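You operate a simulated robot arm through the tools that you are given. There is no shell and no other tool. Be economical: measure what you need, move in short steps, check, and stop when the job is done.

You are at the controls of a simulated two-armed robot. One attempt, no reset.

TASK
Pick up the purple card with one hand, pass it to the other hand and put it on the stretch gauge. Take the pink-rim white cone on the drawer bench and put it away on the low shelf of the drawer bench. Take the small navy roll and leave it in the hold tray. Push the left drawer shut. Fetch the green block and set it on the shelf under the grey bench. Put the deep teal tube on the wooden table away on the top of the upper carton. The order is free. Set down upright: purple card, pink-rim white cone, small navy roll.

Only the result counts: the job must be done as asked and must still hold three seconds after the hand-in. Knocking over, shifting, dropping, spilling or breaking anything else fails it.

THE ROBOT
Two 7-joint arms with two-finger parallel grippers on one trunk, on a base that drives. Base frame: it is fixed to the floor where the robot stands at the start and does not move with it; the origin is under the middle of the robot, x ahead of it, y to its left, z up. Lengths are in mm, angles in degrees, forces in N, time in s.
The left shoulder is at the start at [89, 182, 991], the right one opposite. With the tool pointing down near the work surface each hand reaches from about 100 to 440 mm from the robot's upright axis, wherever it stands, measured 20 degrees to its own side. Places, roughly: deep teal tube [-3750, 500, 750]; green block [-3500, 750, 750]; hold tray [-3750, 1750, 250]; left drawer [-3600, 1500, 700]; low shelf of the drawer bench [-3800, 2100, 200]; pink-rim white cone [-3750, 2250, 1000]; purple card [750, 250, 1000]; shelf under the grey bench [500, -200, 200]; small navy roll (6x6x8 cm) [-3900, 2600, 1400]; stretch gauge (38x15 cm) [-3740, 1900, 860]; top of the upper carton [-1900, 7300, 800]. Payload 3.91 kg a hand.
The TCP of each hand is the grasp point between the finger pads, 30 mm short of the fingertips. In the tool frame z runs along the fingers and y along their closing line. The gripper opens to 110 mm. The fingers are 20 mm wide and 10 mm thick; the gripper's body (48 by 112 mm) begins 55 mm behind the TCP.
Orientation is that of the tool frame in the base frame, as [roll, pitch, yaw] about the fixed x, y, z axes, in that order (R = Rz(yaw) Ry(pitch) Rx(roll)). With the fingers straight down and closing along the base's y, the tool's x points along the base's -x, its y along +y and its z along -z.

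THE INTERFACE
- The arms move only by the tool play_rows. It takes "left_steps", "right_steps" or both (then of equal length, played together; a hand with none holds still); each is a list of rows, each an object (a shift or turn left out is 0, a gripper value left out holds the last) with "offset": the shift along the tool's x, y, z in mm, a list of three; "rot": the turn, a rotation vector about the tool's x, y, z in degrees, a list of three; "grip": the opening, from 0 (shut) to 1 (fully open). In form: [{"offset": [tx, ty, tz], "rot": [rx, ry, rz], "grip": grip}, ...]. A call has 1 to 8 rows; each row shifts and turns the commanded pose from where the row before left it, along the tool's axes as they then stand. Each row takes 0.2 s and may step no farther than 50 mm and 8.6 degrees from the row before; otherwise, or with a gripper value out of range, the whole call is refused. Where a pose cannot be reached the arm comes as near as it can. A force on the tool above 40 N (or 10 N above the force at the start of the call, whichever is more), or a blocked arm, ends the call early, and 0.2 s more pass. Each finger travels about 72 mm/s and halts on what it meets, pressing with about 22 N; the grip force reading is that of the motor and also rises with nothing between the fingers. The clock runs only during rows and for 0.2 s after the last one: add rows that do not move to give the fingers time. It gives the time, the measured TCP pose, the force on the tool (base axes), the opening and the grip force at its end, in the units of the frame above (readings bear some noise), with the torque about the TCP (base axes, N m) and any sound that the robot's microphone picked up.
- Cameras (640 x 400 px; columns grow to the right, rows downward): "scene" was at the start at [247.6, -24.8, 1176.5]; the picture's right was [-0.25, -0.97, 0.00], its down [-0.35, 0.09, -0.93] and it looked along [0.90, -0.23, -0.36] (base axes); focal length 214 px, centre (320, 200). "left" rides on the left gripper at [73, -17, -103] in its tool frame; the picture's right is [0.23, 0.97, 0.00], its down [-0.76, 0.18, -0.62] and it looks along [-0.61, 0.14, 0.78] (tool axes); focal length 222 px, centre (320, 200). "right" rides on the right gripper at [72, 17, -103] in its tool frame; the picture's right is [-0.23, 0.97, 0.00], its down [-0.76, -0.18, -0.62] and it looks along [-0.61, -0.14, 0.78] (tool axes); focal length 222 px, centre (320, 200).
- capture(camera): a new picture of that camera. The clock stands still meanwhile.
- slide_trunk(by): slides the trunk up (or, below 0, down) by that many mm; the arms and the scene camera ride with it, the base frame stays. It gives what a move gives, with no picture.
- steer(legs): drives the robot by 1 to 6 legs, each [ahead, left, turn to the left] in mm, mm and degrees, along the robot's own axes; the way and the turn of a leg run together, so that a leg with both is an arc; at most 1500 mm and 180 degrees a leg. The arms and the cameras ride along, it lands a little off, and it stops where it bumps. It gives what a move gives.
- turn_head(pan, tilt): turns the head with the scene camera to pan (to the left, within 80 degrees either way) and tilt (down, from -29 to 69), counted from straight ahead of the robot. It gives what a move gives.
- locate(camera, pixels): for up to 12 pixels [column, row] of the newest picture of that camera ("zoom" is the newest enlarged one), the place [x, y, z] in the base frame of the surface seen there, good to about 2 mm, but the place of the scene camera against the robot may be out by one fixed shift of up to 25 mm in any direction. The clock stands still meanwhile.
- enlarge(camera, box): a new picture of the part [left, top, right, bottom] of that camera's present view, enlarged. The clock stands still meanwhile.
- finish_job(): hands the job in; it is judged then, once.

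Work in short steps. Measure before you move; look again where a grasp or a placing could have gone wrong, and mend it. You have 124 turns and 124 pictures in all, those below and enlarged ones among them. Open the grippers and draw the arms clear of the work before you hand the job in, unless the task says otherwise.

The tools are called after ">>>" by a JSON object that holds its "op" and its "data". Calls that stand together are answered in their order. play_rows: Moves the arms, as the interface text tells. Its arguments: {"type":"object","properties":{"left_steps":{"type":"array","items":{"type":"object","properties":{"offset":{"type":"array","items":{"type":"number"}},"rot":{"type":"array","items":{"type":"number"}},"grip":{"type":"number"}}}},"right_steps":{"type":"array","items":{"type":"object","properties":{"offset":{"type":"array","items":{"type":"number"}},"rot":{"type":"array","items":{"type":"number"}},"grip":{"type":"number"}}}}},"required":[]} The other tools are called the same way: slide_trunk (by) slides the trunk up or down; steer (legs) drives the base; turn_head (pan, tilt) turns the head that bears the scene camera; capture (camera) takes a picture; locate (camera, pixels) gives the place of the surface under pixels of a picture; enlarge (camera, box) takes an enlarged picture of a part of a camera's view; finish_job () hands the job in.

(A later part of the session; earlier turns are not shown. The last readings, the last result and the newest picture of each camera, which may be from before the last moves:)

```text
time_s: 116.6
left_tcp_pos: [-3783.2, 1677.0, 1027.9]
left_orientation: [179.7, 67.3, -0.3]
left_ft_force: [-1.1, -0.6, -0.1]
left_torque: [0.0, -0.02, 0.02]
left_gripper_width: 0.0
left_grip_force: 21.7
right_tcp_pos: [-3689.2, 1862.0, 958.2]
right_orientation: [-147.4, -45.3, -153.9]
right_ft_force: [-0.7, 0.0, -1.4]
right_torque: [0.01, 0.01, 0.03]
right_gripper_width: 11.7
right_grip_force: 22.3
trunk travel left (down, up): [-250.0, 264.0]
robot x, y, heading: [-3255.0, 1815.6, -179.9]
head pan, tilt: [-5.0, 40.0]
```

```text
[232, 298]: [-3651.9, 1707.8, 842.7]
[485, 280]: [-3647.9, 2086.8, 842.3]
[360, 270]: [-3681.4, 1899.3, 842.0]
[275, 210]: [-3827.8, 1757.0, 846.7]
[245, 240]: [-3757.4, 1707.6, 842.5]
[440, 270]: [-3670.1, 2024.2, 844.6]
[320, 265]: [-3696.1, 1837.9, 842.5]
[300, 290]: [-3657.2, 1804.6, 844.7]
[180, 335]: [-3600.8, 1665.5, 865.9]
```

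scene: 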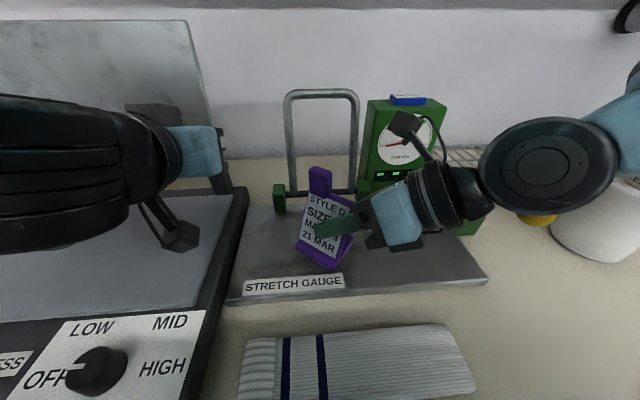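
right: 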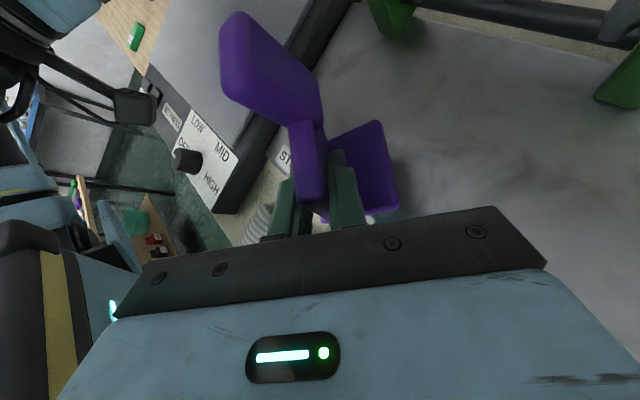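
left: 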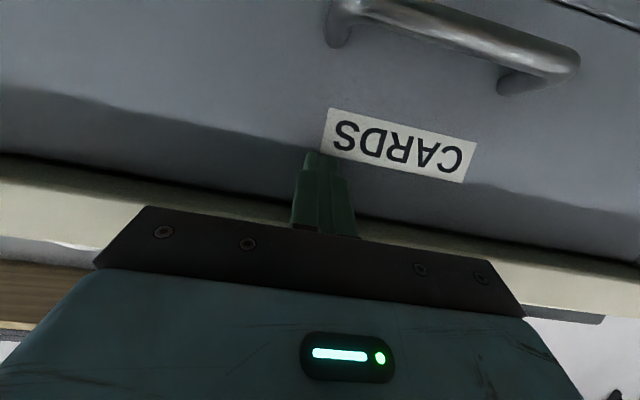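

Plate true z=860; the foot top is at z≈914. I shift 40 mm toward the wall and lower 30, then re-check.

>>> {"op": "play_rows", "data": {"right_steps": [{"offset": [2, 19.9, 15.1]}, {"offset": [2, 19.9, 15.1]}, {}]}}

>>> {"op": "enlarge", "data": {"camera": "right", "box": [220, 80, 460, 260]}}

>>> {"op": "enlarge", "data": {"camera": "scene", "box": [240, 140, 480, 320]}}

```text
time_s: 117.4
left_tcp_pos: [-3783.1, 1677.7, 1028.8]
left_orientation: [179.8, 67.3, -0.2]
left_ft_force: [0.5, -0.6, 0.4]
left_torque: [0.0, -0.03, -0.03]
left_gripper_width: 0.0
left_grip_force: 21.9
right_tcp_pos: [-3728.7, 1862.2, 929.7]
right_orientation: [-147.6, -45.3, -153.9]
right_ft_force: [-0.2, -0.3, -1.1]
right_torque: [0.07, -0.02, 0.0]
right_gripper_width: 11.5
right_grip_force: 22.1
trunk travel left (down, up): [-250.0, 264.0]
robot x, y, heading: [-3251.3, 1816.6, -179.8]
head pan, tilt: [-5.0, 40.0]
```

```text
2.22 times, centred on (340, 170) of right
```

zoom: 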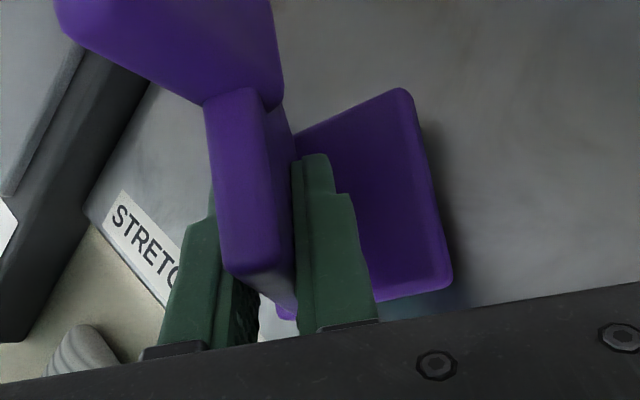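

```text
2.22 times, centred on (360, 230) of scene
```

zoom: 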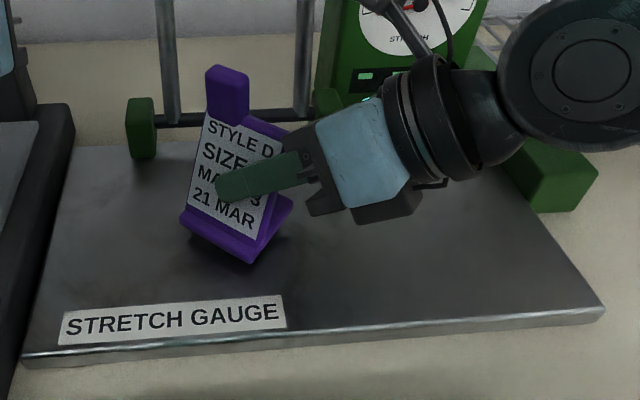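

Well above the plate. I lower in 3 mm rows and watch the force.

>>> {"op": "play_rows", "data": {"right_steps": [{"offset": [-2.13, 1.13, 1.79]}, {"offset": [-2.13, 1.13, 1.79]}, {"offset": [-2.13, 1.13, 1.79]}, {}]}}

>>> {"op": "enlarge", "data": {"camera": "scene", "box": [290, 200, 390, 280]}}

```text
time_s: 118.4
left_tcp_pos: [-3784.5, 1679.3, 1029.6]
left_orientation: [179.7, 67.2, -0.4]
left_ft_force: [0.4, 0.2, -0.3]
left_torque: [0.02, 0.0, 0.05]
left_gripper_width: 0.2
left_grip_force: 22.0
right_tcp_pos: [-3728.2, 1863.0, 920.3]
right_orientation: [-147.3, -45.4, -153.9]
right_ft_force: [0.4, -1.2, -1.1]
right_torque: [-0.02, -0.01, -0.01]
right_gripper_width: 11.6
right_grip_force: 21.8
trunk travel left (down, up): [-250.0, 264.0]
robot x, y, heading: [-3255.3, 1815.2, -180.1]
head pan, tilt: [-5.0, 40.0]
```

```text
5.00 times, centred on (340, 240) of scene
```

zoom: 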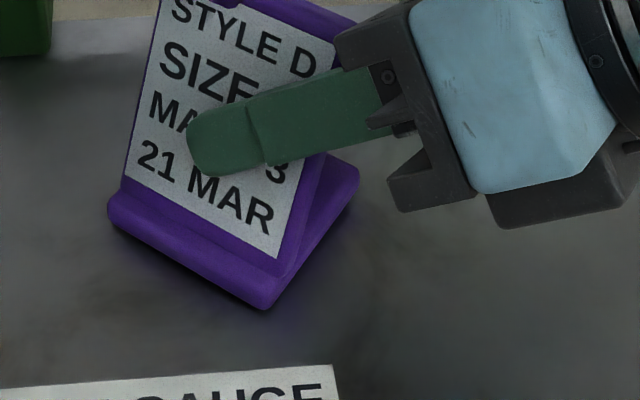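

Close to contact. Continue in 2 mm rows.

>>> {"op": "play_rows", "data": {"right_steps": [{"offset": [-1.42, 0.75, 1.19]}, {"offset": [-1.42, 0.75, 1.19]}, {}]}}

>>> {"op": "play_rows", "data": {"right_steps": [{"offset": [-1.42, 0.75, 1.19]}, {}]}}

>>> {"op": "play_rows", "data": {"right_steps": [{"offset": [-1.42, 0.75, 1.19]}, {}]}}

```text
time_s: 119.2
left_tcp_pos: [-3781.7, 1677.7, 1029.4]
left_orientation: [179.7, 67.2, -0.4]
left_ft_force: [-0.2, -0.5, 0.3]
left_torque: [-0.02, -0.03, 0.05]
left_gripper_width: 0.0
left_grip_force: 21.7
right_tcp_pos: [-3729.3, 1864.3, 918.0]
right_orientation: [-147.3, -45.6, -154.1]
right_ft_force: [-1.9, 3.3, 15.7]
right_torque: [-0.24, -0.34, 0.03]
right_gripper_width: 11.6
right_grip_force: 21.9
trunk travel left (down, up): [-250.0, 264.0]
robot x, y, heading: [-3255.2, 1816.8, -179.8]
head pan, tilt: [-5.0, 40.0]
```

```text
time_s: 119.8
left_tcp_pos: [-3782.4, 1677.0, 1030.5]
left_orientation: [179.8, 67.1, -0.2]
left_ft_force: [-0.4, -0.2, 0.0]
left_torque: [0.0, 0.02, -0.02]
left_gripper_width: 0.1
left_grip_force: 21.8
right_tcp_pos: [-3729.0, 1863.8, 913.7]
right_orientation: [-147.2, -45.4, -153.8]
right_ft_force: [-1.6, -2.7, 17.8]
right_torque: [-0.48, -0.35, 0.01]
right_gripper_width: 12.0
right_grip_force: 22.1
trunk travel left (down, up): [-250.0, 264.0]
robot x, y, heading: [-3251.0, 1817.4, -179.8]
head pan, tilt: [-5.0, 40.0]
```

```text
time_s: 120.4
left_tcp_pos: [-3781.3, 1677.3, 1029.6]
left_orientation: [179.8, 67.3, -0.3]
left_ft_force: [-0.8, -0.9, -0.2]
left_torque: [0.0, 0.02, -0.01]
left_gripper_width: 0.1
left_grip_force: 22.1
right_tcp_pos: [-3728.2, 1864.4, 912.9]
right_orientation: [-147.4, -45.2, -153.9]
right_ft_force: [2.0, -3.6, 18.6]
right_torque: [-0.74, -0.4, 0.11]
right_gripper_width: 12.1
right_grip_force: 21.8
trunk travel left (down, up): [-250.0, 264.0]
robot x, y, heading: [-3250.5, 1818.2, -180.1]
head pan, tilt: [-5.0, 40.0]
```

Contact with ~18 N; the base is seated. I release and back out along the fingers.

>>> {"op": "play_rows", "data": {"right_steps": [{"offset": [1.4, -0.75, -1.2]}, {"grip": 0.3}, {}, {"offset": [0, 0, -25]}, {"offset": [0, 0, -40]}, {"offset": [0, 0, -45]}, {"offset": [0, 0, -45]}]}}

>>> {"op": "capture", "data": {"camera": "scene"}}

```text
time_s: 122.0
left_tcp_pos: [-3783.3, 1677.4, 1029.9]
left_orientation: [179.8, 67.2, -0.3]
left_ft_force: [0.7, -0.7, -0.8]
left_torque: [0.01, 0.0, 0.01]
left_gripper_width: 0.0
left_grip_force: 22.0
right_tcp_pos: [-3680.8, 1977.9, 1005.4]
right_orientation: [-147.6, -45.2, -153.9]
right_ft_force: [-0.8, 0.3, -0.2]
right_torque: [0.02, -0.01, -0.02]
right_gripper_width: 33.1
right_grip_force: 0.1
trunk travel left (down, up): [-250.0, 264.0]
robot x, y, heading: [-3254.6, 1815.0, -179.8]
head pan, tilt: [-5.0, 40.0]
```

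```text
67 pictures are left
```

scene: 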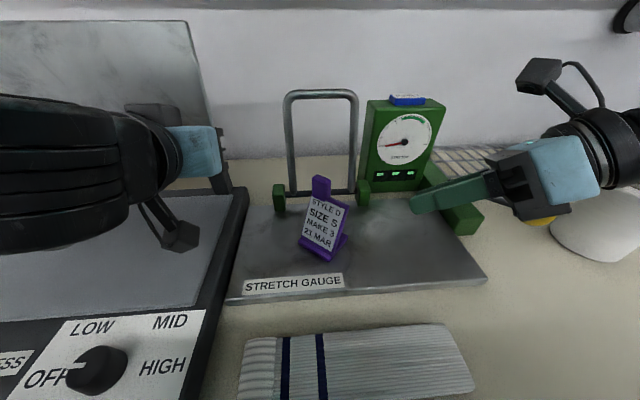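

The card stands on the gauge. I back off, slide right to y≈2400 and reorient the right hand to point forward (camera up), then look.

>>> {"op": "steer", "data": {"legs": [[-330, 0, 0], [0, -560, 0]]}}

>>> {"op": "play_rows", "data": {"right_steps": [{"rot": [-7.63, 3.75, 1.11]}, {"rot": [-7.63, 3.75, 1.11]}, {"rot": [-7.63, 3.75, 1.11]}, {"rot": [-7.63, 3.75, 1.11]}, {"rot": [-7.63, 3.75, 1.11]}, {"rot": [-7.63, 3.75, 1.11]}, {"rot": [-7.63, 3.75, 1.11]}, {}]}}

>>> {"op": "turn_head", "data": {"pan": 0, "tilt": 15}}

>>> {"op": "capture", "data": {"camera": "scene"}}

```text
time_s: 129.2
left_tcp_pos: [-3450.3, 2249.0, 1029.2]
left_orientation: [179.8, 67.1, -0.9]
left_ft_force: [0.5, -0.6, 0.5]
left_torque: [0.01, 0.01, 0.01]
left_gripper_width: 0.1
left_grip_force: 21.5
right_tcp_pos: [-3343.5, 2549.4, 1002.8]
right_orientation: [-147.5, -45.2, -154.8]
right_ft_force: [0.4, 1.1, -0.2]
right_torque: [-0.02, 0.0, 0.04]
right_gripper_width: 33.0
right_grip_force: 0.1
trunk travel left (down, up): [-250.0, 264.0]
robot x, y, heading: [-2919.7, 2381.6, 179.4]
head pan, tilt: [-5.0, 40.0]
```

```text
time_s: 131.1
left_tcp_pos: [-3450.4, 2249.4, 1028.2]
left_orientation: [179.8, 67.2, -1.0]
left_ft_force: [0.9, -0.7, 0.0]
left_torque: [0.01, -0.03, 0.01]
left_gripper_width: 0.0
left_grip_force: 22.0
right_tcp_pos: [-3392.0, 2768.5, 972.9]
right_orientation: [-179.0, -68.4, 179.4]
right_ft_force: [0.1, 0.2, -0.3]
right_torque: [0.03, 0.02, -0.02]
right_gripper_width: 33.1
right_grip_force: 0.0
right hand out of reach, approached as far as the arm can: row 3, 4, 5, 6, 7
trunk travel left (down, up): [-250.0, 264.0]
robot x, y, heading: [-2916.4, 2381.0, 179.4]
head pan, tilt: [-5.0, 40.0]
```

```text
time_s: 131.9
left_tcp_pos: [-3449.0, 2249.6, 1028.9]
left_orientation: [179.6, 67.3, -0.9]
left_ft_force: [0.1, -1.1, -0.5]
left_torque: [0.01, 0.01, 0.01]
left_gripper_width: 0.0
left_grip_force: 22.2
right_tcp_pos: [-3392.2, 2767.9, 974.0]
right_orientation: [-178.9, -68.4, 179.4]
right_ft_force: [-0.8, -0.5, 0.1]
right_torque: [0.04, 0.0, 0.01]
right_gripper_width: 32.6
right_grip_force: 0.1
trunk travel left (down, up): [-250.0, 264.0]
robot x, y, heading: [-2913.6, 2380.0, 179.2]
head pan, tilt: [0.0, 15.0]
```

```text
66 pictures are left
```

scene: 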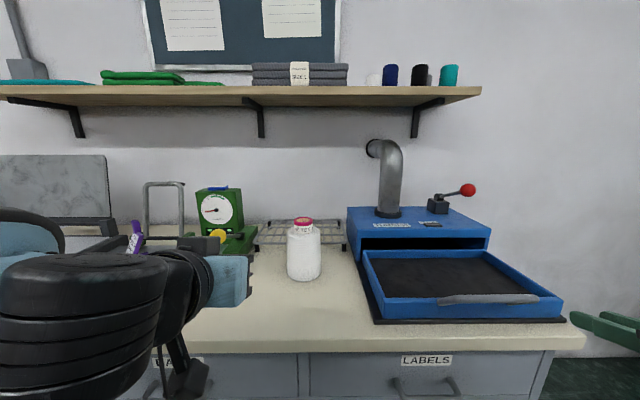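

The flipped attitude only works far out, so I turn the right hand back 180° about its axis (camera down, as the left). Meanwhile I zoom in on the rolls and the cone.

>>> {"op": "play_rows", "data": {"right_steps": [{"rot": [0, 0, -8.57]}, {"rot": [0, 0, -8.57]}, {"rot": [0, 0, -8.57]}, {"rot": [0, 0, -8.57]}, {"rot": [0, 0, -8.57]}, {"rot": [0, 0, -8.57]}, {"rot": [0, 0, -8.57]}, {"rot": [0, 0, -8.57]}]}}

>>> {"op": "play_rows", "data": {"right_steps": [{"rot": [0, 0, -8.57]}, {"rot": [0, 0, -8.57]}, {"rot": [0, 0, -8.57]}, {"rot": [0, 0, -8.57]}, {"rot": [0, 0, -8.57]}, {"rot": [0, 0, -8.57]}, {"rot": [0, 0, -8.57]}, {"rot": [0, 0, -8.57]}]}}

>>> {"op": "play_rows", "data": {"right_steps": [{"rot": [0, 0, -8.57]}, {"rot": [0, 0, -8.57]}, {"rot": [0, 0, -8.57]}, {"rot": [0, 0, -8.57]}, {"rot": [0, 0, -8.57]}, {}]}}

>>> {"op": "enlarge", "data": {"camera": "scene", "box": [340, 40, 500, 140]}}

>>> {"op": "locate", "data": {"camera": "scene", "pixels": [[390, 67], [385, 75], [396, 75], [390, 85], [376, 78], [420, 75], [450, 75], [303, 222], [290, 250], [318, 250], [303, 278], [303, 238]]}}

```text
time_s: 133.7
left_tcp_pos: [-3449.7, 2249.0, 1029.2]
left_orientation: [179.7, 67.3, -1.0]
left_ft_force: [0.5, -0.4, 0.4]
left_torque: [-0.02, 0.0, 0.02]
left_gripper_width: 0.0
left_grip_force: 22.1
right_tcp_pos: [-3391.2, 2773.1, 969.2]
right_orientation: [113.5, -19.8, -98.5]
right_ft_force: [0.2, 1.0, -1.0]
right_torque: [-0.01, 0.0, 0.03]
right_gripper_width: 32.9
right_grip_force: 0.1
right hand out of reach, approached as far as the arm can: row 1
trunk travel left (down, up): [-250.0, 264.0]
robot x, y, heading: [-2916.7, 2382.0, 179.2]
head pan, tilt: [0.0, 15.0]
```

```text
time_s: 135.5
left_tcp_pos: [-3449.4, 2249.0, 1029.6]
left_orientation: [179.7, 67.2, -1.0]
left_ft_force: [-0.1, -0.2, 0.3]
left_torque: [-0.02, 0.0, 0.0]
left_gripper_width: 0.1
left_grip_force: 22.3
right_tcp_pos: [-3389.2, 2774.1, 969.9]
right_orientation: [120.8, 42.8, -68.2]
right_ft_force: [-0.5, -0.1, -0.9]
right_torque: [0.0, 0.04, -0.02]
right_gripper_width: 33.1
right_grip_force: 0.0
trunk travel left (down, up): [-250.0, 264.0]
robot x, y, heading: [-2916.0, 2379.1, 179.3]
head pan, tilt: [0.0, 15.0]
```

```text
time_s: 136.9
left_tcp_pos: [-3450.8, 2249.2, 1029.2]
left_orientation: [179.7, 67.1, -1.1]
left_ft_force: [-0.1, 0.4, -1.1]
left_torque: [0.01, -0.04, -0.02]
left_gripper_width: 0.0
left_grip_force: 22.3
right_tcp_pos: [-3390.8, 2772.8, 968.4]
right_orientation: [179.8, 68.0, -0.4]
right_ft_force: [0.7, -0.3, 0.1]
right_torque: [0.0, 0.02, -0.01]
right_gripper_width: 33.3
right_grip_force: 0.1
trunk travel left (down, up): [-250.0, 264.0]
robot x, y, heading: [-2915.3, 2380.3, 179.5]
head pan, tilt: [0.0, 15.0]
```

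```text
4.00 times, centred on (420, 90) of scene
```

zoom: 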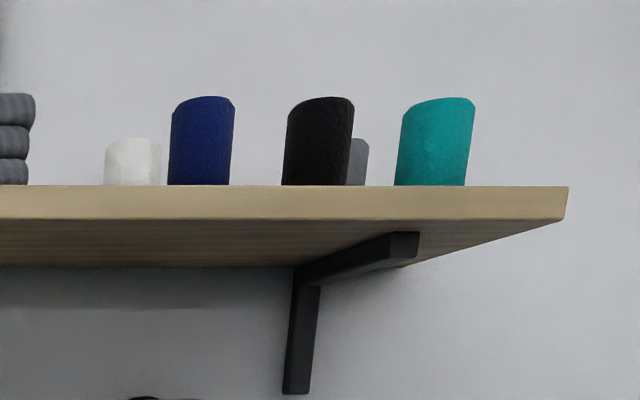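

```text
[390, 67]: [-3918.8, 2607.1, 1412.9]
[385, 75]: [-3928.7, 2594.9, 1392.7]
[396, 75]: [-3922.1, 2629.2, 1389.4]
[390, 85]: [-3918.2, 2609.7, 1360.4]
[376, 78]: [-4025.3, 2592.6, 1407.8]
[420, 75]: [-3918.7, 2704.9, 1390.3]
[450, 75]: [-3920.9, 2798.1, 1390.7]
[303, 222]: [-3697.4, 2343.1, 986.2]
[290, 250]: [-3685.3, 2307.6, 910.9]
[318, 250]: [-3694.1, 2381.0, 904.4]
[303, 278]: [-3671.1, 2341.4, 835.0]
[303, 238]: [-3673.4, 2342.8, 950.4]
```

Right hand is now pointing forward. Cone ≈[-3712,2343], rim top z≈1003; navy roll ≈[-3950,2610,1395]. I raise the right hand, retract the left, open both, and drive to x≈-3215, y≈2475.

>>> {"op": "play_rows", "data": {"left_steps": [{"offset": [15, 0, -37], "grip": 1}, {"offset": [15, 0, -37]}, {"offset": [15, 0, -37]}, {"offset": [-46, 0, -18.7]}, {}, {}], "right_steps": [{"offset": [-46, 0, -18.7], "grip": 0.75}, {"offset": [-46, 0, -18.7]}, {"offset": [-46, 0, -18.7]}, {"offset": [-46, 0, -18.7]}, {"offset": [-46, 0, -18.7]}, {"offset": [-46, 0, -18.7]}]}}

>>> {"op": "steer", "data": {"legs": [[0, -95, 0.5], [290, 0, 0]]}}

>>> {"op": "capture", "data": {"camera": "left"}}

>>> {"op": "capture", "data": {"camera": "scene"}}

```text
time_s: 138.3
left_tcp_pos: [-3359.0, 2269.0, 1095.4]
left_orientation: [178.9, 66.5, -1.4]
left_ft_force: [0.1, -0.2, -0.6]
left_torque: [0.03, -0.01, -0.04]
left_gripper_width: 109.9
left_grip_force: 0.0
left hand out of reach, approached as far as the arm can: row 2, 3
right_tcp_pos: [-3407.5, 2859.1, 1221.1]
right_orientation: [179.6, 67.9, -0.8]
right_ft_force: [0.3, -0.1, -0.8]
right_torque: [-0.02, -0.02, -0.01]
right_gripper_width: 82.4
right_grip_force: 0.0
right hand out of reach, approached as far as the arm can: row 1, 2, 3, 4
trunk travel left (down, up): [-250.0, 264.0]
robot x, y, heading: [-2920.2, 2380.4, 179.6]
head pan, tilt: [0.0, 15.0]
```

```text
time_s: 141.5
left_tcp_pos: [-3645.0, 2362.3, 1097.2]
left_orientation: [179.0, 66.7, -0.8]
left_ft_force: [0.3, 0.1, -0.2]
left_torque: [-0.01, 0.01, -0.05]
left_gripper_width: 110.1
left_grip_force: 0.1
right_tcp_pos: [-3699.9, 2950.3, 1219.5]
right_orientation: [179.7, 67.9, -0.1]
right_ft_force: [-1.0, -0.1, -0.4]
right_torque: [0.02, 0.04, 0.0]
right_gripper_width: 82.7
right_grip_force: 0.1
trunk travel left (down, up): [-250.0, 264.0]
robot x, y, heading: [-3203.1, 2477.2, -180.1]
head pan, tilt: [0.0, 15.0]
```

```text
64 pictures are left
```

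left: 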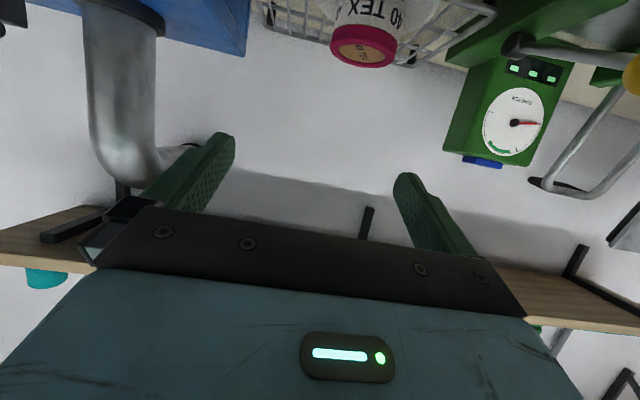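

```text
63 pictures are left
```

scene: 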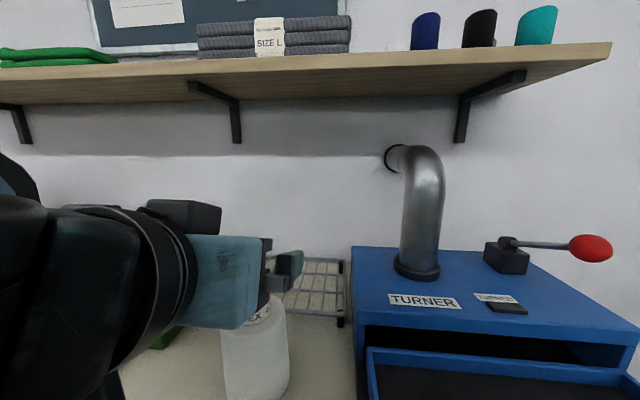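

I locate the cone rim with the left camera.

>>> {"op": "locate", "data": {"camera": "left", "pixels": [[363, 52], [335, 45], [395, 42], [360, 30], [385, 12], [340, 10], [425, 15]]}}

>>> {"op": "locate", "data": {"camera": "scene", "pixels": [[225, 370], [288, 370], [255, 350], [255, 395], [310, 370], [425, 30], [425, 48], [250, 70], [300, 85], [340, 320]]}}

```text
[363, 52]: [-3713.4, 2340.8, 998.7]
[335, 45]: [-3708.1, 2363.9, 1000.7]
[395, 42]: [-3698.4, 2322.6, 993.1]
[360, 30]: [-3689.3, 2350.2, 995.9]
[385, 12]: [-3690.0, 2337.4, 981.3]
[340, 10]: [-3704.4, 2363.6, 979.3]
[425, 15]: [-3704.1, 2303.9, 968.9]
```

```text
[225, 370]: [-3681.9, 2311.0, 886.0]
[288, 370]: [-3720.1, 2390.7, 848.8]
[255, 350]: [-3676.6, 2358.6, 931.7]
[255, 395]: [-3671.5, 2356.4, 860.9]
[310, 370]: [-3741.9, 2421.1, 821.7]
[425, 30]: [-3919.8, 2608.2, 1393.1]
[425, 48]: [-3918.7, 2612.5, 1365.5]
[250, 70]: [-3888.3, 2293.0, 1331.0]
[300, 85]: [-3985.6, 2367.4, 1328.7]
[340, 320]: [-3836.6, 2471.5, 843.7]
```

Cone axis ≈[-3712,2343], top z≈1000. I back the base 60 mm for elbow room and lower the left hand in front of the cone.

>>> {"op": "steer", "data": {"legs": [[-60, 0, 0]]}}

>>> {"op": "play_rows", "data": {"left_steps": [{"offset": [38, 6.3, 32]}, {"offset": [38, 6.3, 32]}, {"offset": [38, 6.4, 21]}, {"offset": [19, 0, 0]}, {}]}}

>>> {"op": "capture", "data": {"camera": "left"}}

```text
time_s: 142.4
left_tcp_pos: [-3586.9, 2360.6, 1096.7]
left_orientation: [178.8, 66.6, -0.8]
left_ft_force: [-0.3, -1.4, 0.1]
left_torque: [0.01, 0.0, -0.01]
left_gripper_width: 110.2
left_grip_force: 0.0
right_tcp_pos: [-3639.4, 2949.9, 1221.0]
right_orientation: [179.7, 68.0, -0.1]
right_ft_force: [0.5, 0.7, 0.6]
right_torque: [0.05, 0.01, 0.0]
right_gripper_width: 82.4
right_grip_force: 0.2
trunk travel left (down, up): [-250.0, 264.0]
robot x, y, heading: [-3145.5, 2476.6, -180.3]
head pan, tilt: [0.0, 15.0]
```

```text
time_s: 143.6
left_tcp_pos: [-3630.6, 2354.5, 941.5]
left_orientation: [178.7, 66.4, -0.8]
left_ft_force: [-0.4, 0.1, 0.7]
left_torque: [0.01, 0.0, 0.02]
left_gripper_width: 110.1
left_grip_force: 0.0
left hand out of reach, approached as far as the arm can: row 3, 4
right_tcp_pos: [-3639.4, 2950.0, 1220.4]
right_orientation: [179.7, 67.9, -0.1]
right_ft_force: [0.4, 0.4, -0.5]
right_torque: [-0.02, -0.03, 0.0]
right_gripper_width: 82.5
right_grip_force: 0.0
trunk travel left (down, up): [-250.0, 264.0]
robot x, y, heading: [-3149.8, 2475.4, -180.0]
head pan, tilt: [0.0, 15.0]
```

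```text
62 pictures are left
```

left: 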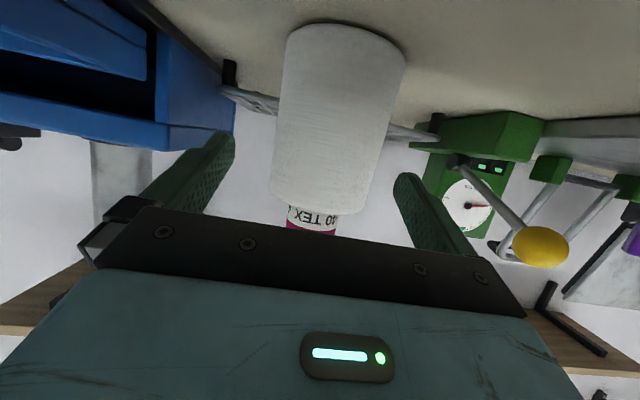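

The cone is ahead, slightly to the hand's left in base terms (11 mm). I advance with this correction and close.

>>> {"op": "play_rows", "data": {"left_steps": [{"offset": [-2.2, 11, 10]}, {"offset": [-2.2, 0.5, 37]}, {"offset": [-2.2, 0, 37]}, {}, {"grip": 0.4}, {}, {}, {}]}}

>>> {"op": "capture", "data": {"camera": "left"}}

```text
time_s: 145.4
left_tcp_pos: [-3711.0, 2340.9, 915.9]
left_orientation: [178.8, 66.5, -0.9]
left_ft_force: [-1.1, 0.8, -0.2]
left_torque: [-0.05, 0.08, -0.05]
left_gripper_width: 94.5
left_grip_force: 22.2
right_tcp_pos: [-3640.5, 2951.6, 1222.9]
right_orientation: [179.7, 68.0, -0.1]
right_ft_force: [-0.3, 0.5, -0.4]
right_torque: [-0.01, -0.01, -0.04]
right_gripper_width: 82.5
right_grip_force: 0.0
trunk travel left (down, up): [-250.0, 264.0]
robot x, y, heading: [-3143.1, 2476.6, -180.2]
head pan, tilt: [0.0, 15.0]
```

```text
61 pictures are left
```

left: 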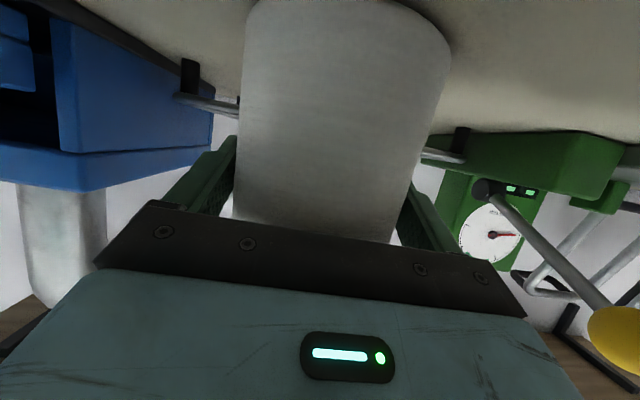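

Cone gripped (94.5 mm). I lift it 60 mm, raise the trunk 200, and drive forward 60.

>>> {"op": "play_rows", "data": {"left_steps": [{"offset": [-9.2, 0, -3.8]}, {"offset": [-23, 0, -9.4]}, {"offset": [-23, 0, -9.4]}, {}]}}

>>> {"op": "slide_trunk", "data": {"by": 200}}

>>> {"op": "play_rows", "data": {"right_steps": [{"offset": [0, 42, 0]}, {"offset": [0, 42, 0]}, {"offset": [0, 42, 0]}, {"offset": [0, 42, 0]}, {"offset": [0, 42, 0]}, {"offset": [0, 42, 0]}, {"offset": [0, 42, 0]}, {"offset": [0, 42, 0]}]}}

>>> {"op": "capture", "data": {"camera": "right"}}

>>> {"op": "capture", "data": {"camera": "left"}}

```text
time_s: 146.4
left_tcp_pos: [-3714.0, 2340.7, 977.8]
left_orientation: [178.8, 66.5, -0.9]
left_ft_force: [0.7, -0.4, -2.5]
left_torque: [0.0, -0.03, 0.0]
left_gripper_width: 94.9
left_grip_force: 22.2
right_tcp_pos: [-3640.6, 2950.0, 1220.8]
right_orientation: [179.7, 67.9, -0.1]
right_ft_force: [0.7, 0.0, 0.4]
right_torque: [0.0, 0.02, -0.01]
right_gripper_width: 82.4
right_grip_force: 0.1
trunk travel left (down, up): [-250.0, 264.0]
robot x, y, heading: [-3144.0, 2480.6, -180.2]
head pan, tilt: [0.0, 15.0]
```

```text
time_s: 148.6
left_tcp_pos: [-3714.2, 2341.3, 1175.1]
left_orientation: [178.8, 66.4, -0.9]
left_ft_force: [0.6, -0.6, -2.6]
left_torque: [0.02, 0.0, 0.0]
left_gripper_width: 94.8
left_grip_force: 21.4
right_tcp_pos: [-3641.6, 2950.2, 1419.6]
right_orientation: [179.5, 67.9, -0.4]
right_ft_force: [-0.6, 0.4, 0.3]
right_torque: [-0.02, -0.03, -0.03]
right_gripper_width: 82.7
right_grip_force: 0.1
trunk travel left (down, up): [-450.0, 64.0]
robot x, y, heading: [-3146.4, 2480.6, -180.2]
head pan, tilt: [0.0, 15.0]
```

```text
time_s: 150.4
left_tcp_pos: [-3715.4, 2339.5, 1174.8]
left_orientation: [178.9, 66.5, -0.8]
left_ft_force: [-0.5, 0.3, -3.0]
left_torque: [0.01, -0.02, -0.01]
left_gripper_width: 94.6
left_grip_force: 21.9
right_tcp_pos: [-3643.4, 2612.8, 1419.9]
right_orientation: [179.7, 67.9, -0.2]
right_ft_force: [-0.6, 0.2, -0.6]
right_torque: [0.03, 0.0, -0.02]
right_gripper_width: 82.3
right_grip_force: 0.0
trunk travel left (down, up): [-450.0, 64.0]
robot x, y, heading: [-3148.7, 2478.8, -179.8]
head pan, tilt: [0.0, 15.0]
```

```text
60 pictures are left
```

right: 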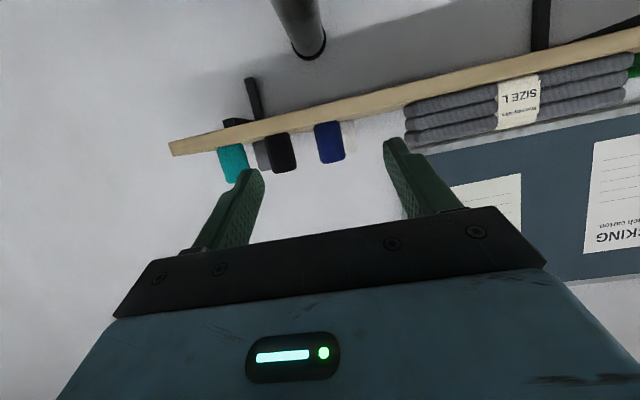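

```text
59 pictures are left
```

left: 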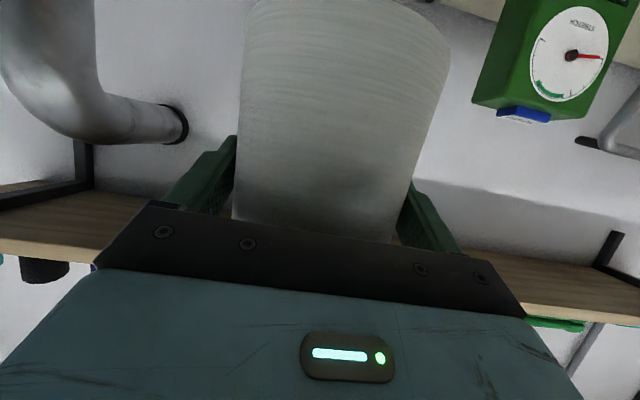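

Right hand is at the shelf height. I locate the navy roll and shelf edge with the right camera.

>>> {"op": "locate", "data": {"camera": "right", "pixels": [[330, 140], [318, 140], [341, 140], [330, 126], [333, 160], [350, 138], [290, 150], [330, 115], [348, 110], [283, 170]]}}

>>> {"op": "enlarge", "data": {"camera": "right", "box": [260, 80, 420, 190]}}

```text
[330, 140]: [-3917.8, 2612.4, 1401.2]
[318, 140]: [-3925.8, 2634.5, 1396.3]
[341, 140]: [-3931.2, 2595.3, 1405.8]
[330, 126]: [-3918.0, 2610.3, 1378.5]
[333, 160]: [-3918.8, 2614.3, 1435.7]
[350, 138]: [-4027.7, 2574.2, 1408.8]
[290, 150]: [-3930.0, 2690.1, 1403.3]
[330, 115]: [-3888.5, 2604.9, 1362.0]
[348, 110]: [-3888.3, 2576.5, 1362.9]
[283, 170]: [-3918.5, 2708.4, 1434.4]
```

```text
3.64 times, centred on (340, 135) of right
```

zoom: 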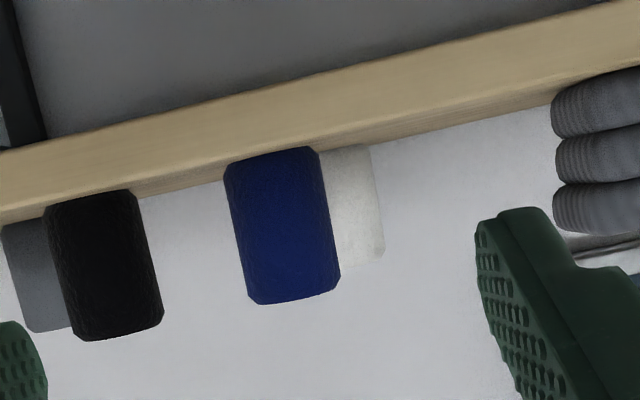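

Roll axis ≈[-3947,2614], z 1368–1442; shelf edge x=-3888. I drive 60 forward and advance the right hand to ~70 mm short.

>>> {"op": "steer", "data": {"legs": [[60, 0, 0]]}}

>>> {"op": "play_rows", "data": {"right_steps": [{"offset": [-13.7, 0, 37.4], "grip": 0.68}, {"offset": [-13.7, 0, 37.4]}, {"offset": [-13.7, 0, 37.4]}, {"offset": [-13.7, 0, 37.4]}, {}]}}

>>> {"op": "enlarge", "data": {"camera": "right", "box": [200, 60, 440, 240]}}

>>> {"op": "locate", "data": {"camera": "zoom", "pixels": [[320, 200], [300, 200], [340, 200], [320, 150]]}}

```text
time_s: 151.4
left_tcp_pos: [-3772.2, 2340.5, 1174.9]
left_orientation: [179.0, 66.4, -0.8]
left_ft_force: [-0.6, 0.2, -3.2]
left_torque: [0.01, 0.0, 0.05]
left_gripper_width: 94.6
left_grip_force: 22.5
right_tcp_pos: [-3700.1, 2614.7, 1421.9]
right_orientation: [179.6, 68.0, 0.0]
right_ft_force: [0.3, -0.5, 0.0]
right_torque: [-0.01, 0.0, 0.0]
right_gripper_width: 82.6
right_grip_force: 0.0
trunk travel left (down, up): [-450.0, 64.0]
robot x, y, heading: [-3206.8, 2478.4, -179.9]
head pan, tilt: [0.0, 15.0]
```

```text
time_s: 152.6
left_tcp_pos: [-3772.2, 2341.0, 1175.9]
left_orientation: [178.9, 66.5, -0.8]
left_ft_force: [0.6, 0.1, -2.3]
left_torque: [0.0, -0.02, -0.01]
left_gripper_width: 94.8
left_grip_force: 21.5
right_tcp_pos: [-3810.5, 2645.0, 1418.2]
right_orientation: [179.7, 67.9, -0.1]
right_ft_force: [0.3, -0.8, 0.6]
right_torque: [0.0, -0.01, -0.03]
right_gripper_width: 74.7
right_grip_force: 0.1
right hand out of reach, approached as far as the arm can: row 2, 3, 4
trunk travel left (down, up): [-450.0, 64.0]
robot x, y, heading: [-3206.6, 2474.8, -180.0]
head pan, tilt: [0.0, 15.0]
```

```text
2.22 times, centred on (320, 150) of right
```

zoom: 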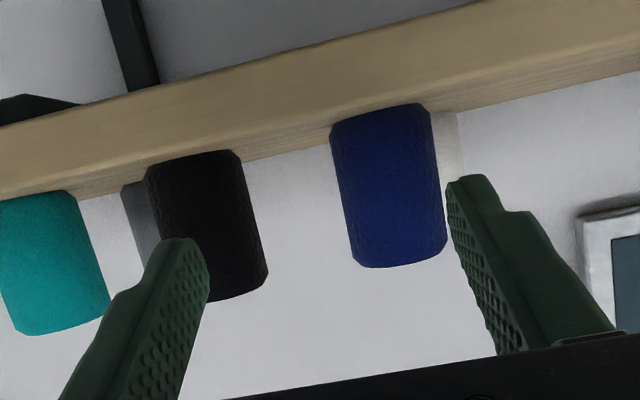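

```text
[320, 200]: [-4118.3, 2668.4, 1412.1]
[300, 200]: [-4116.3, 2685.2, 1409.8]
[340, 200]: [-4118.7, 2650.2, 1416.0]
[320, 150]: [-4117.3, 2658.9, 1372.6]
```

The right arm is short at this height. I lower the left hand, raise the trunk 60, level the right hand more, and drive 50 closer.

>>> {"op": "play_rows", "data": {"left_steps": [{"offset": [46, 0, 18.7]}, {"offset": [46, 0, 18.7]}, {}], "right_steps": [{"offset": [18.7, 20, -46]}, {"rot": [0, -8, 0]}, {"rot": [0, -8, 0]}]}}

>>> {"op": "slide_trunk", "data": {"by": 60}}

>>> {"op": "steer", "data": {"legs": [[50, 0, 0]]}}

>>> {"op": "capture", "data": {"camera": "right"}}

```text
refused: row 1 steps farther than a row can; nothing moved
```

```text
time_s: 153.6
left_tcp_pos: [-3774.4, 2340.9, 1232.6]
left_orientation: [178.8, 66.1, -0.8]
left_ft_force: [0.2, -0.2, -3.1]
left_torque: [0.0, -0.01, -0.02]
left_gripper_width: 94.7
left_grip_force: 21.4
right_tcp_pos: [-3728.5, 2644.1, 1576.7]
right_orientation: [179.5, 78.3, -0.2]
right_ft_force: [-0.4, 0.3, -0.4]
right_torque: [-0.03, 0.04, 0.02]
right_gripper_width: 74.9
right_grip_force: 0.0
trunk travel left (down, up): [-510.0, 4.0]
robot x, y, heading: [-3205.9, 2477.7, -180.1]
head pan, tilt: [0.0, 15.0]
```

```text
time_s: 154.5
left_tcp_pos: [-3818.7, 2340.5, 1238.5]
left_orientation: [179.0, 66.6, -0.9]
left_ft_force: [-0.5, 0.8, -3.2]
left_torque: [-0.02, -0.03, -0.02]
left_gripper_width: 94.7
left_grip_force: 22.0
right_tcp_pos: [-3770.5, 2645.4, 1581.6]
right_orientation: [179.3, 78.8, -0.3]
right_ft_force: [0.2, 0.1, -0.5]
right_torque: [0.0, -0.01, 0.03]
right_gripper_width: 74.8
right_grip_force: 0.0
trunk travel left (down, up): [-510.0, 4.0]
robot x, y, heading: [-3253.2, 2480.1, -180.3]
head pan, tilt: [0.0, 15.0]
```

```text
56 pictures are left
```

right: 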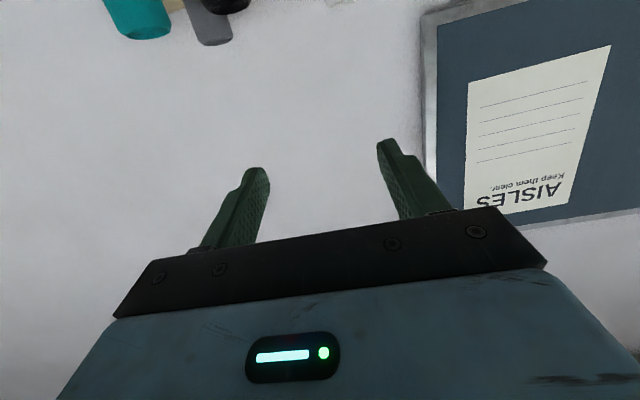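

The right hand ended higher (z 1582), clear of things. I lower the left with the cone away from the shelf and bring the right down to z≈1440, y≈2614.

>>> {"op": "play_rows", "data": {"left_steps": [{"offset": [40, 0, 16]}, {"offset": [40, 0, 16]}, {}, {}, {}], "right_steps": [{"offset": [34, 7.8, 6.7]}, {"offset": [34, 7.8, 6.7]}, {"offset": [34, 7.8, 6.7]}, {"offset": [34, 7.8, 6.7]}, {}]}}

>>> {"op": "capture", "data": {"camera": "right"}}

```text
time_s: 155.7
left_tcp_pos: [-3818.2, 2338.7, 1151.5]
left_orientation: [178.8, 66.6, -0.8]
left_ft_force: [-0.1, 1.1, -3.5]
left_torque: [0.04, -0.03, 0.02]
left_gripper_width: 94.5
left_grip_force: 22.3
right_tcp_pos: [-3775.0, 2613.3, 1439.0]
right_orientation: [179.3, 78.7, -0.4]
right_ft_force: [0.0, -0.1, -0.1]
right_torque: [-0.01, 0.03, -0.03]
right_gripper_width: 74.6
right_grip_force: 0.2
trunk travel left (down, up): [-510.0, 4.0]
robot x, y, heading: [-3257.1, 2478.5, -179.9]
head pan, tilt: [0.0, 15.0]
```

```text
55 pictures are left
```

right: 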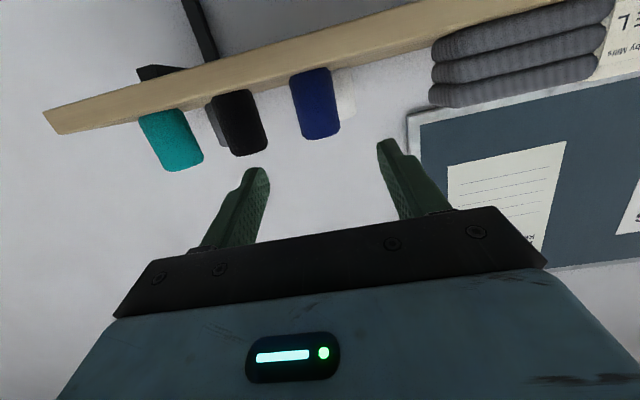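

Aligned. I advance 100 mm, then check.

>>> {"op": "play_rows", "data": {"right_steps": [{"offset": [-1.4, 0, 34]}, {"offset": [-1.4, 0, 34]}, {"offset": [-1.4, 0, 34]}, {}]}}

>>> {"op": "enlarge", "data": {"camera": "right", "box": [200, 60, 440, 240]}}

>>> {"op": "locate", "data": {"camera": "zoom", "pixels": [[290, 150], [310, 200], [250, 150], [350, 150], [310, 250], [290, 100]]}}

```text
time_s: 156.7
left_tcp_pos: [-3818.8, 2339.5, 1151.2]
left_orientation: [178.9, 66.5, -0.7]
left_ft_force: [-0.3, -0.4, -1.9]
left_torque: [0.0, 0.0, 0.0]
left_gripper_width: 94.7
left_grip_force: 22.1
right_tcp_pos: [-3870.5, 2631.4, 1416.1]
right_orientation: [179.5, 78.7, -0.1]
right_ft_force: [0.3, -0.3, 0.2]
right_torque: [-0.02, -0.02, 0.01]
right_gripper_width: 74.9
right_grip_force: 0.0
right hand out of reach, approached as far as the arm can: row 2, 3
trunk travel left (down, up): [-510.0, 4.0]
robot x, y, heading: [-3256.0, 2477.1, -180.2]
head pan, tilt: [0.0, 15.0]
```

```text
2.22 times, centred on (320, 150) of right
```

zoom: 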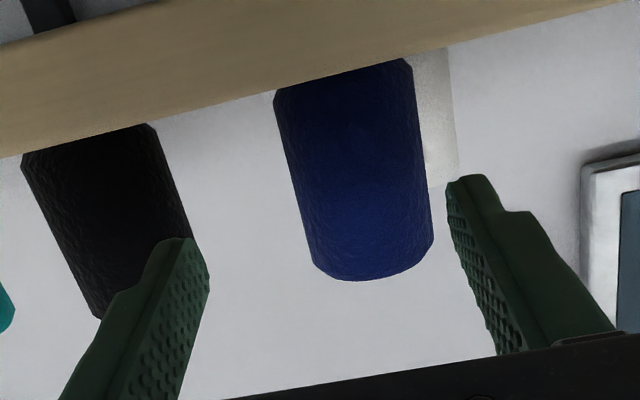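

```text
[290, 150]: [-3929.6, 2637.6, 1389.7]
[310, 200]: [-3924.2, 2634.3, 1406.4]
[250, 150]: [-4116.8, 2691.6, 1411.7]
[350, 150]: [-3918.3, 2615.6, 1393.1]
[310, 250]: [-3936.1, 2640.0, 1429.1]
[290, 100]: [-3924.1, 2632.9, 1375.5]
```

The limit pushes the hand outward, so I should have the shoulder more in line: I withdraw 40, shift the robot left ~75 and move the hand right accordingly.

>>> {"op": "play_rows", "data": {"right_steps": [{"offset": [1.4, 0, -40]}, {"offset": [0, 0, -20]}]}}

>>> {"op": "steer", "data": {"legs": [[20, 75, 0]]}}

>>> {"op": "play_rows", "data": {"right_steps": [{"offset": [0, -29, 0]}, {"offset": [0, -29, 0]}, {}]}}

>>> {"op": "capture", "data": {"camera": "right"}}

```text
time_s: 157.3
left_tcp_pos: [-3818.3, 2339.2, 1150.8]
left_orientation: [178.9, 66.6, -0.8]
left_ft_force: [-0.2, -0.3, -2.9]
left_torque: [0.03, 0.0, -0.01]
left_gripper_width: 94.4
left_grip_force: 21.9
right_tcp_pos: [-3808.1, 2631.3, 1428.9]
right_orientation: [179.5, 78.6, -0.2]
right_ft_force: [0.3, -1.2, 0.4]
right_torque: [0.0, 0.0, -0.03]
right_gripper_width: 74.5
right_grip_force: 0.0
trunk travel left (down, up): [-510.0, 4.0]
robot x, y, heading: [-3257.1, 2479.8, -179.8]
head pan, tilt: [0.0, 15.0]
```

```text
time_s: 158.6
left_tcp_pos: [-3838.3, 2265.1, 1152.0]
left_orientation: [178.9, 66.5, -0.8]
left_ft_force: [-0.4, -0.2, -3.1]
left_torque: [0.04, -0.01, 0.03]
left_gripper_width: 94.7
left_grip_force: 21.6
right_tcp_pos: [-3829.0, 2557.8, 1429.6]
right_orientation: [179.1, 78.7, -0.5]
right_ft_force: [-1.4, 0.3, -0.3]
right_torque: [-0.01, -0.02, -0.03]
right_gripper_width: 74.8
right_grip_force: 0.0
trunk travel left (down, up): [-510.0, 4.0]
robot x, y, heading: [-3272.2, 2402.3, -179.9]
head pan, tilt: [0.0, 15.0]
```

```text
time_s: 159.4
left_tcp_pos: [-3838.4, 2265.1, 1150.0]
left_orientation: [179.0, 66.5, -0.8]
left_ft_force: [0.6, -0.7, -2.5]
left_torque: [-0.02, -0.01, -0.05]
left_gripper_width: 94.8
left_grip_force: 21.8
right_tcp_pos: [-3829.2, 2614.7, 1427.2]
right_orientation: [179.3, 78.4, -0.1]
right_ft_force: [0.0, -0.3, -0.4]
right_torque: [-0.03, 0.02, 0.01]
right_gripper_width: 74.8
right_grip_force: 0.0
trunk travel left (down, up): [-510.0, 4.0]
robot x, y, heading: [-3273.0, 2405.6, -180.1]
head pan, tilt: [0.0, 15.0]
```

```text
53 pictures are left
```

right: 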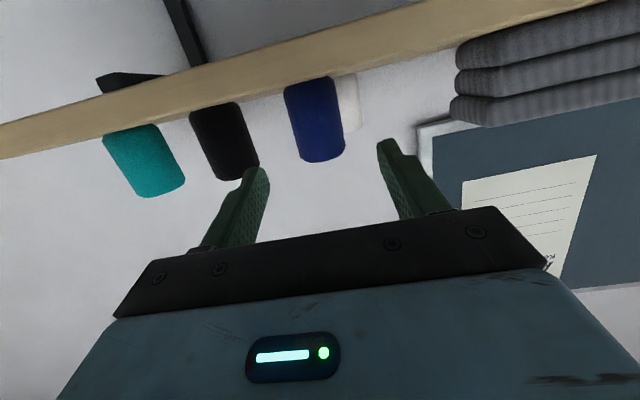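

Aligned at y=2615. Advance in two rows and read.

>>> {"op": "play_rows", "data": {"right_steps": [{"offset": [-1.5, 0, 35]}, {"offset": [-1.5, 0, 35]}, {}]}}

```text
time_s: 160.2
left_tcp_pos: [-3836.8, 2266.6, 1152.0]
left_orientation: [179.0, 66.6, -1.0]
left_ft_force: [-0.2, -0.9, -3.6]
left_torque: [-0.04, 0.0, 0.0]
left_gripper_width: 94.8
left_grip_force: 21.9
right_tcp_pos: [-3899.4, 2615.6, 1417.7]
right_orientation: [179.2, 78.6, -0.4]
right_ft_force: [-0.4, -0.8, 0.4]
right_torque: [0.01, -0.03, -0.02]
right_gripper_width: 75.0
right_grip_force: 0.0
trunk travel left (down, up): [-510.0, 4.0]
robot x, y, heading: [-3277.1, 2405.4, -179.8]
head pan, tilt: [0.0, 15.0]
```

No drift now. Final advance and look before closing.

>>> {"op": "play_rows", "data": {"right_steps": [{"offset": [0, 0, 22]}, {"offset": [0, 0, 22]}, {}]}}

>>> {"op": "enlarge", "data": {"camera": "right", "box": [200, 60, 440, 240]}}

```text
time_s: 161.0
left_tcp_pos: [-3837.7, 2265.5, 1151.5]
left_orientation: [179.0, 66.6, -0.7]
left_ft_force: [0.0, -0.3, -3.0]
left_torque: [-0.02, 0.0, 0.0]
left_gripper_width: 94.8
left_grip_force: 21.7
right_tcp_pos: [-3941.4, 2613.9, 1410.5]
right_orientation: [179.4, 78.6, -0.3]
right_ft_force: [-0.4, -0.5, 0.7]
right_torque: [0.0, 0.0, -0.03]
right_gripper_width: 74.9
right_grip_force: 0.0
trunk travel left (down, up): [-510.0, 4.0]
robot x, y, heading: [-3273.8, 2404.5, -180.1]
head pan, tilt: [0.0, 15.0]
```

```text
2.22 times, centred on (320, 150) of right
```

zoom: 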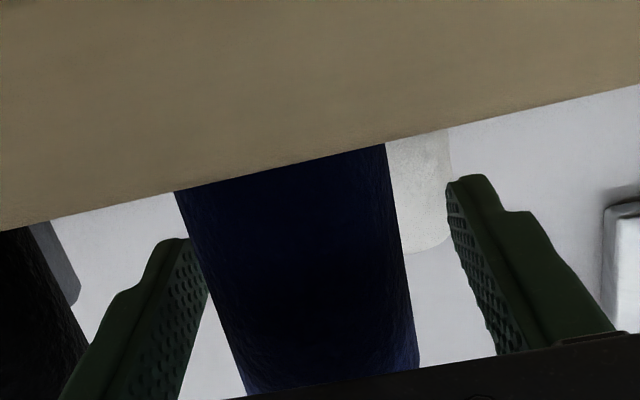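

The roll is between the fingers. Close, lift, and back out.

>>> {"op": "play_rows", "data": {"right_steps": [{"grip": 0.3}, {}, {}, {"offset": [-20, 0, -4]}, {"offset": [-20, 0, -4]}, {"offset": [0, 0, -40]}, {"offset": [0, 0, -40]}, {"offset": [0, 0, -40]}]}}

>>> {"op": "capture", "data": {"camera": "right"}}

```text
time_s: 162.8
left_tcp_pos: [-3837.3, 2265.7, 1152.4]
left_orientation: [178.9, 66.5, -0.8]
left_ft_force: [0.6, 0.1, -3.3]
left_torque: [-0.04, 0.0, 0.03]
left_gripper_width: 94.7
left_grip_force: 22.2
right_tcp_pos: [-3821.1, 2619.1, 1474.3]
right_orientation: [178.8, 78.7, -0.7]
right_ft_force: [0.1, 0.0, -0.6]
right_torque: [0.0, 0.01, -0.03]
right_gripper_width: 49.8
right_grip_force: 21.9
trunk travel left (down, up): [-510.0, 4.0]
robot x, y, heading: [-3275.0, 2405.8, -180.2]
head pan, tilt: [0.0, 15.0]
```

```text
51 pictures are left
```

right: 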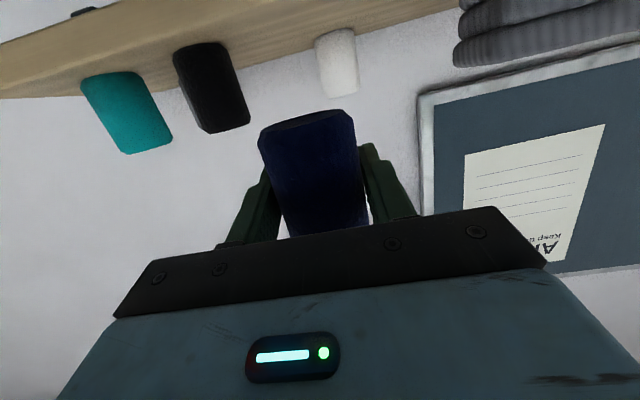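

Roll held. I back away from the bench, slide left toward the low shelf area, lower the trunk, and look down.

>>> {"op": "steer", "data": {"legs": [[-425, 0, 0], [0, 345, 0]]}}

>>> {"op": "slide_trunk", "data": {"by": -400}}

>>> {"op": "turn_head", "data": {"pan": 3, "tilt": 38}}

>>> {"op": "capture", "data": {"camera": "scene"}}

```text
time_s: 168.7
left_tcp_pos: [-3422.9, 1917.8, 1151.9]
left_orientation: [178.8, 66.5, -1.4]
left_ft_force: [0.3, -0.2, -3.5]
left_torque: [0.04, -0.03, -0.02]
left_gripper_width: 94.5
left_grip_force: 21.5
right_tcp_pos: [-3405.5, 2271.1, 1472.9]
right_orientation: [179.1, 78.6, -1.0]
right_ft_force: [0.1, 1.4, -0.8]
right_torque: [0.0, 0.0, 0.0]
right_gripper_width: 49.5
right_grip_force: 21.7
trunk travel left (down, up): [-510.0, 4.0]
robot x, y, heading: [-2856.4, 2050.3, 179.5]
head pan, tilt: [0.0, 15.0]
```

```text
time_s: 172.5
left_tcp_pos: [-3421.9, 1918.7, 752.1]
left_orientation: [178.9, 66.6, -1.4]
left_ft_force: [0.5, -0.6, -2.6]
left_torque: [0.0, 0.01, -0.01]
left_gripper_width: 94.8
left_grip_force: 22.1
right_tcp_pos: [-3405.2, 2271.1, 1072.9]
right_orientation: [179.1, 78.5, -1.1]
right_ft_force: [-0.1, 0.3, -1.9]
right_torque: [0.01, 0.02, -0.01]
right_gripper_width: 49.4
right_grip_force: 22.2
trunk travel left (down, up): [-110.0, 404.0]
robot x, y, heading: [-2859.3, 2051.4, 179.3]
head pan, tilt: [0.0, 15.0]
```

```text
time_s: 173.4
left_tcp_pos: [-3423.0, 1917.4, 752.1]
left_orientation: [178.9, 66.6, -1.2]
left_ft_force: [0.4, -0.7, -2.7]
left_torque: [0.0, -0.04, -0.03]
left_gripper_width: 94.7
left_grip_force: 22.4
right_tcp_pos: [-3405.1, 2270.1, 1073.9]
right_orientation: [179.2, 78.6, -1.1]
right_ft_force: [-0.1, 0.0, -0.3]
right_torque: [-0.02, 0.03, 0.0]
right_gripper_width: 49.5
right_grip_force: 22.5
trunk travel left (down, up): [-110.0, 404.0]
robot x, y, heading: [-2857.4, 2047.7, 179.7]
head pan, tilt: [3.0, 38.0]
```

```text
50 pictures are left
```

scene: 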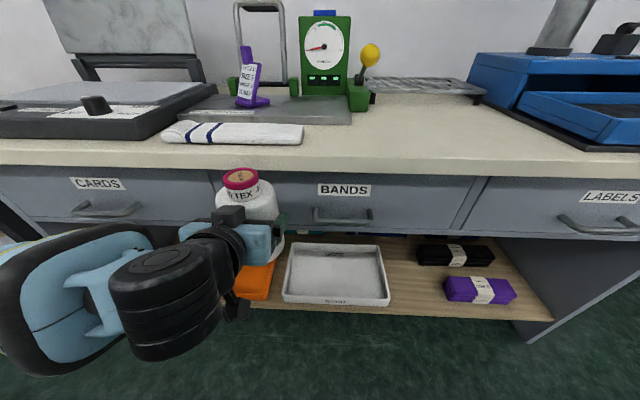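

The CARDS drawer is flush with its neighbour. I read the tray labels and locate tray and free shelf area.

>>> {"op": "enlarge", "data": {"camera": "scene", "box": [220, 220, 560, 340]}}

>>> {"op": "locate", "data": {"camera": "scene", "pixels": [[290, 298], [388, 300], [375, 250], [335, 275], [300, 270], [410, 290], [420, 270], [450, 280], [440, 300], [400, 245], [520, 305], [260, 280]]}}

```text
1.88 times, centred on (390, 280) of scene
```

zoom: 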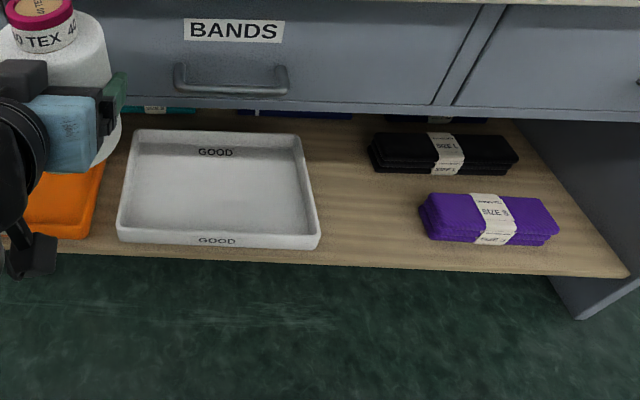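

```text
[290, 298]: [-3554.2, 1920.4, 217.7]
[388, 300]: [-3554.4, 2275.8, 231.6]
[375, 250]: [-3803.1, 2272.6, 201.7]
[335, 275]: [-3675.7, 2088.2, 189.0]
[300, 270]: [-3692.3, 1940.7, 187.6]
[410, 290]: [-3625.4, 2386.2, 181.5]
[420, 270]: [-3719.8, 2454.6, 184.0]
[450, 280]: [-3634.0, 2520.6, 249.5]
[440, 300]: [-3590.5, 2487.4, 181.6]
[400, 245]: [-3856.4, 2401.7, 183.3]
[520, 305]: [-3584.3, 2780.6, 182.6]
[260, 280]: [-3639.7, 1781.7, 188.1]
```

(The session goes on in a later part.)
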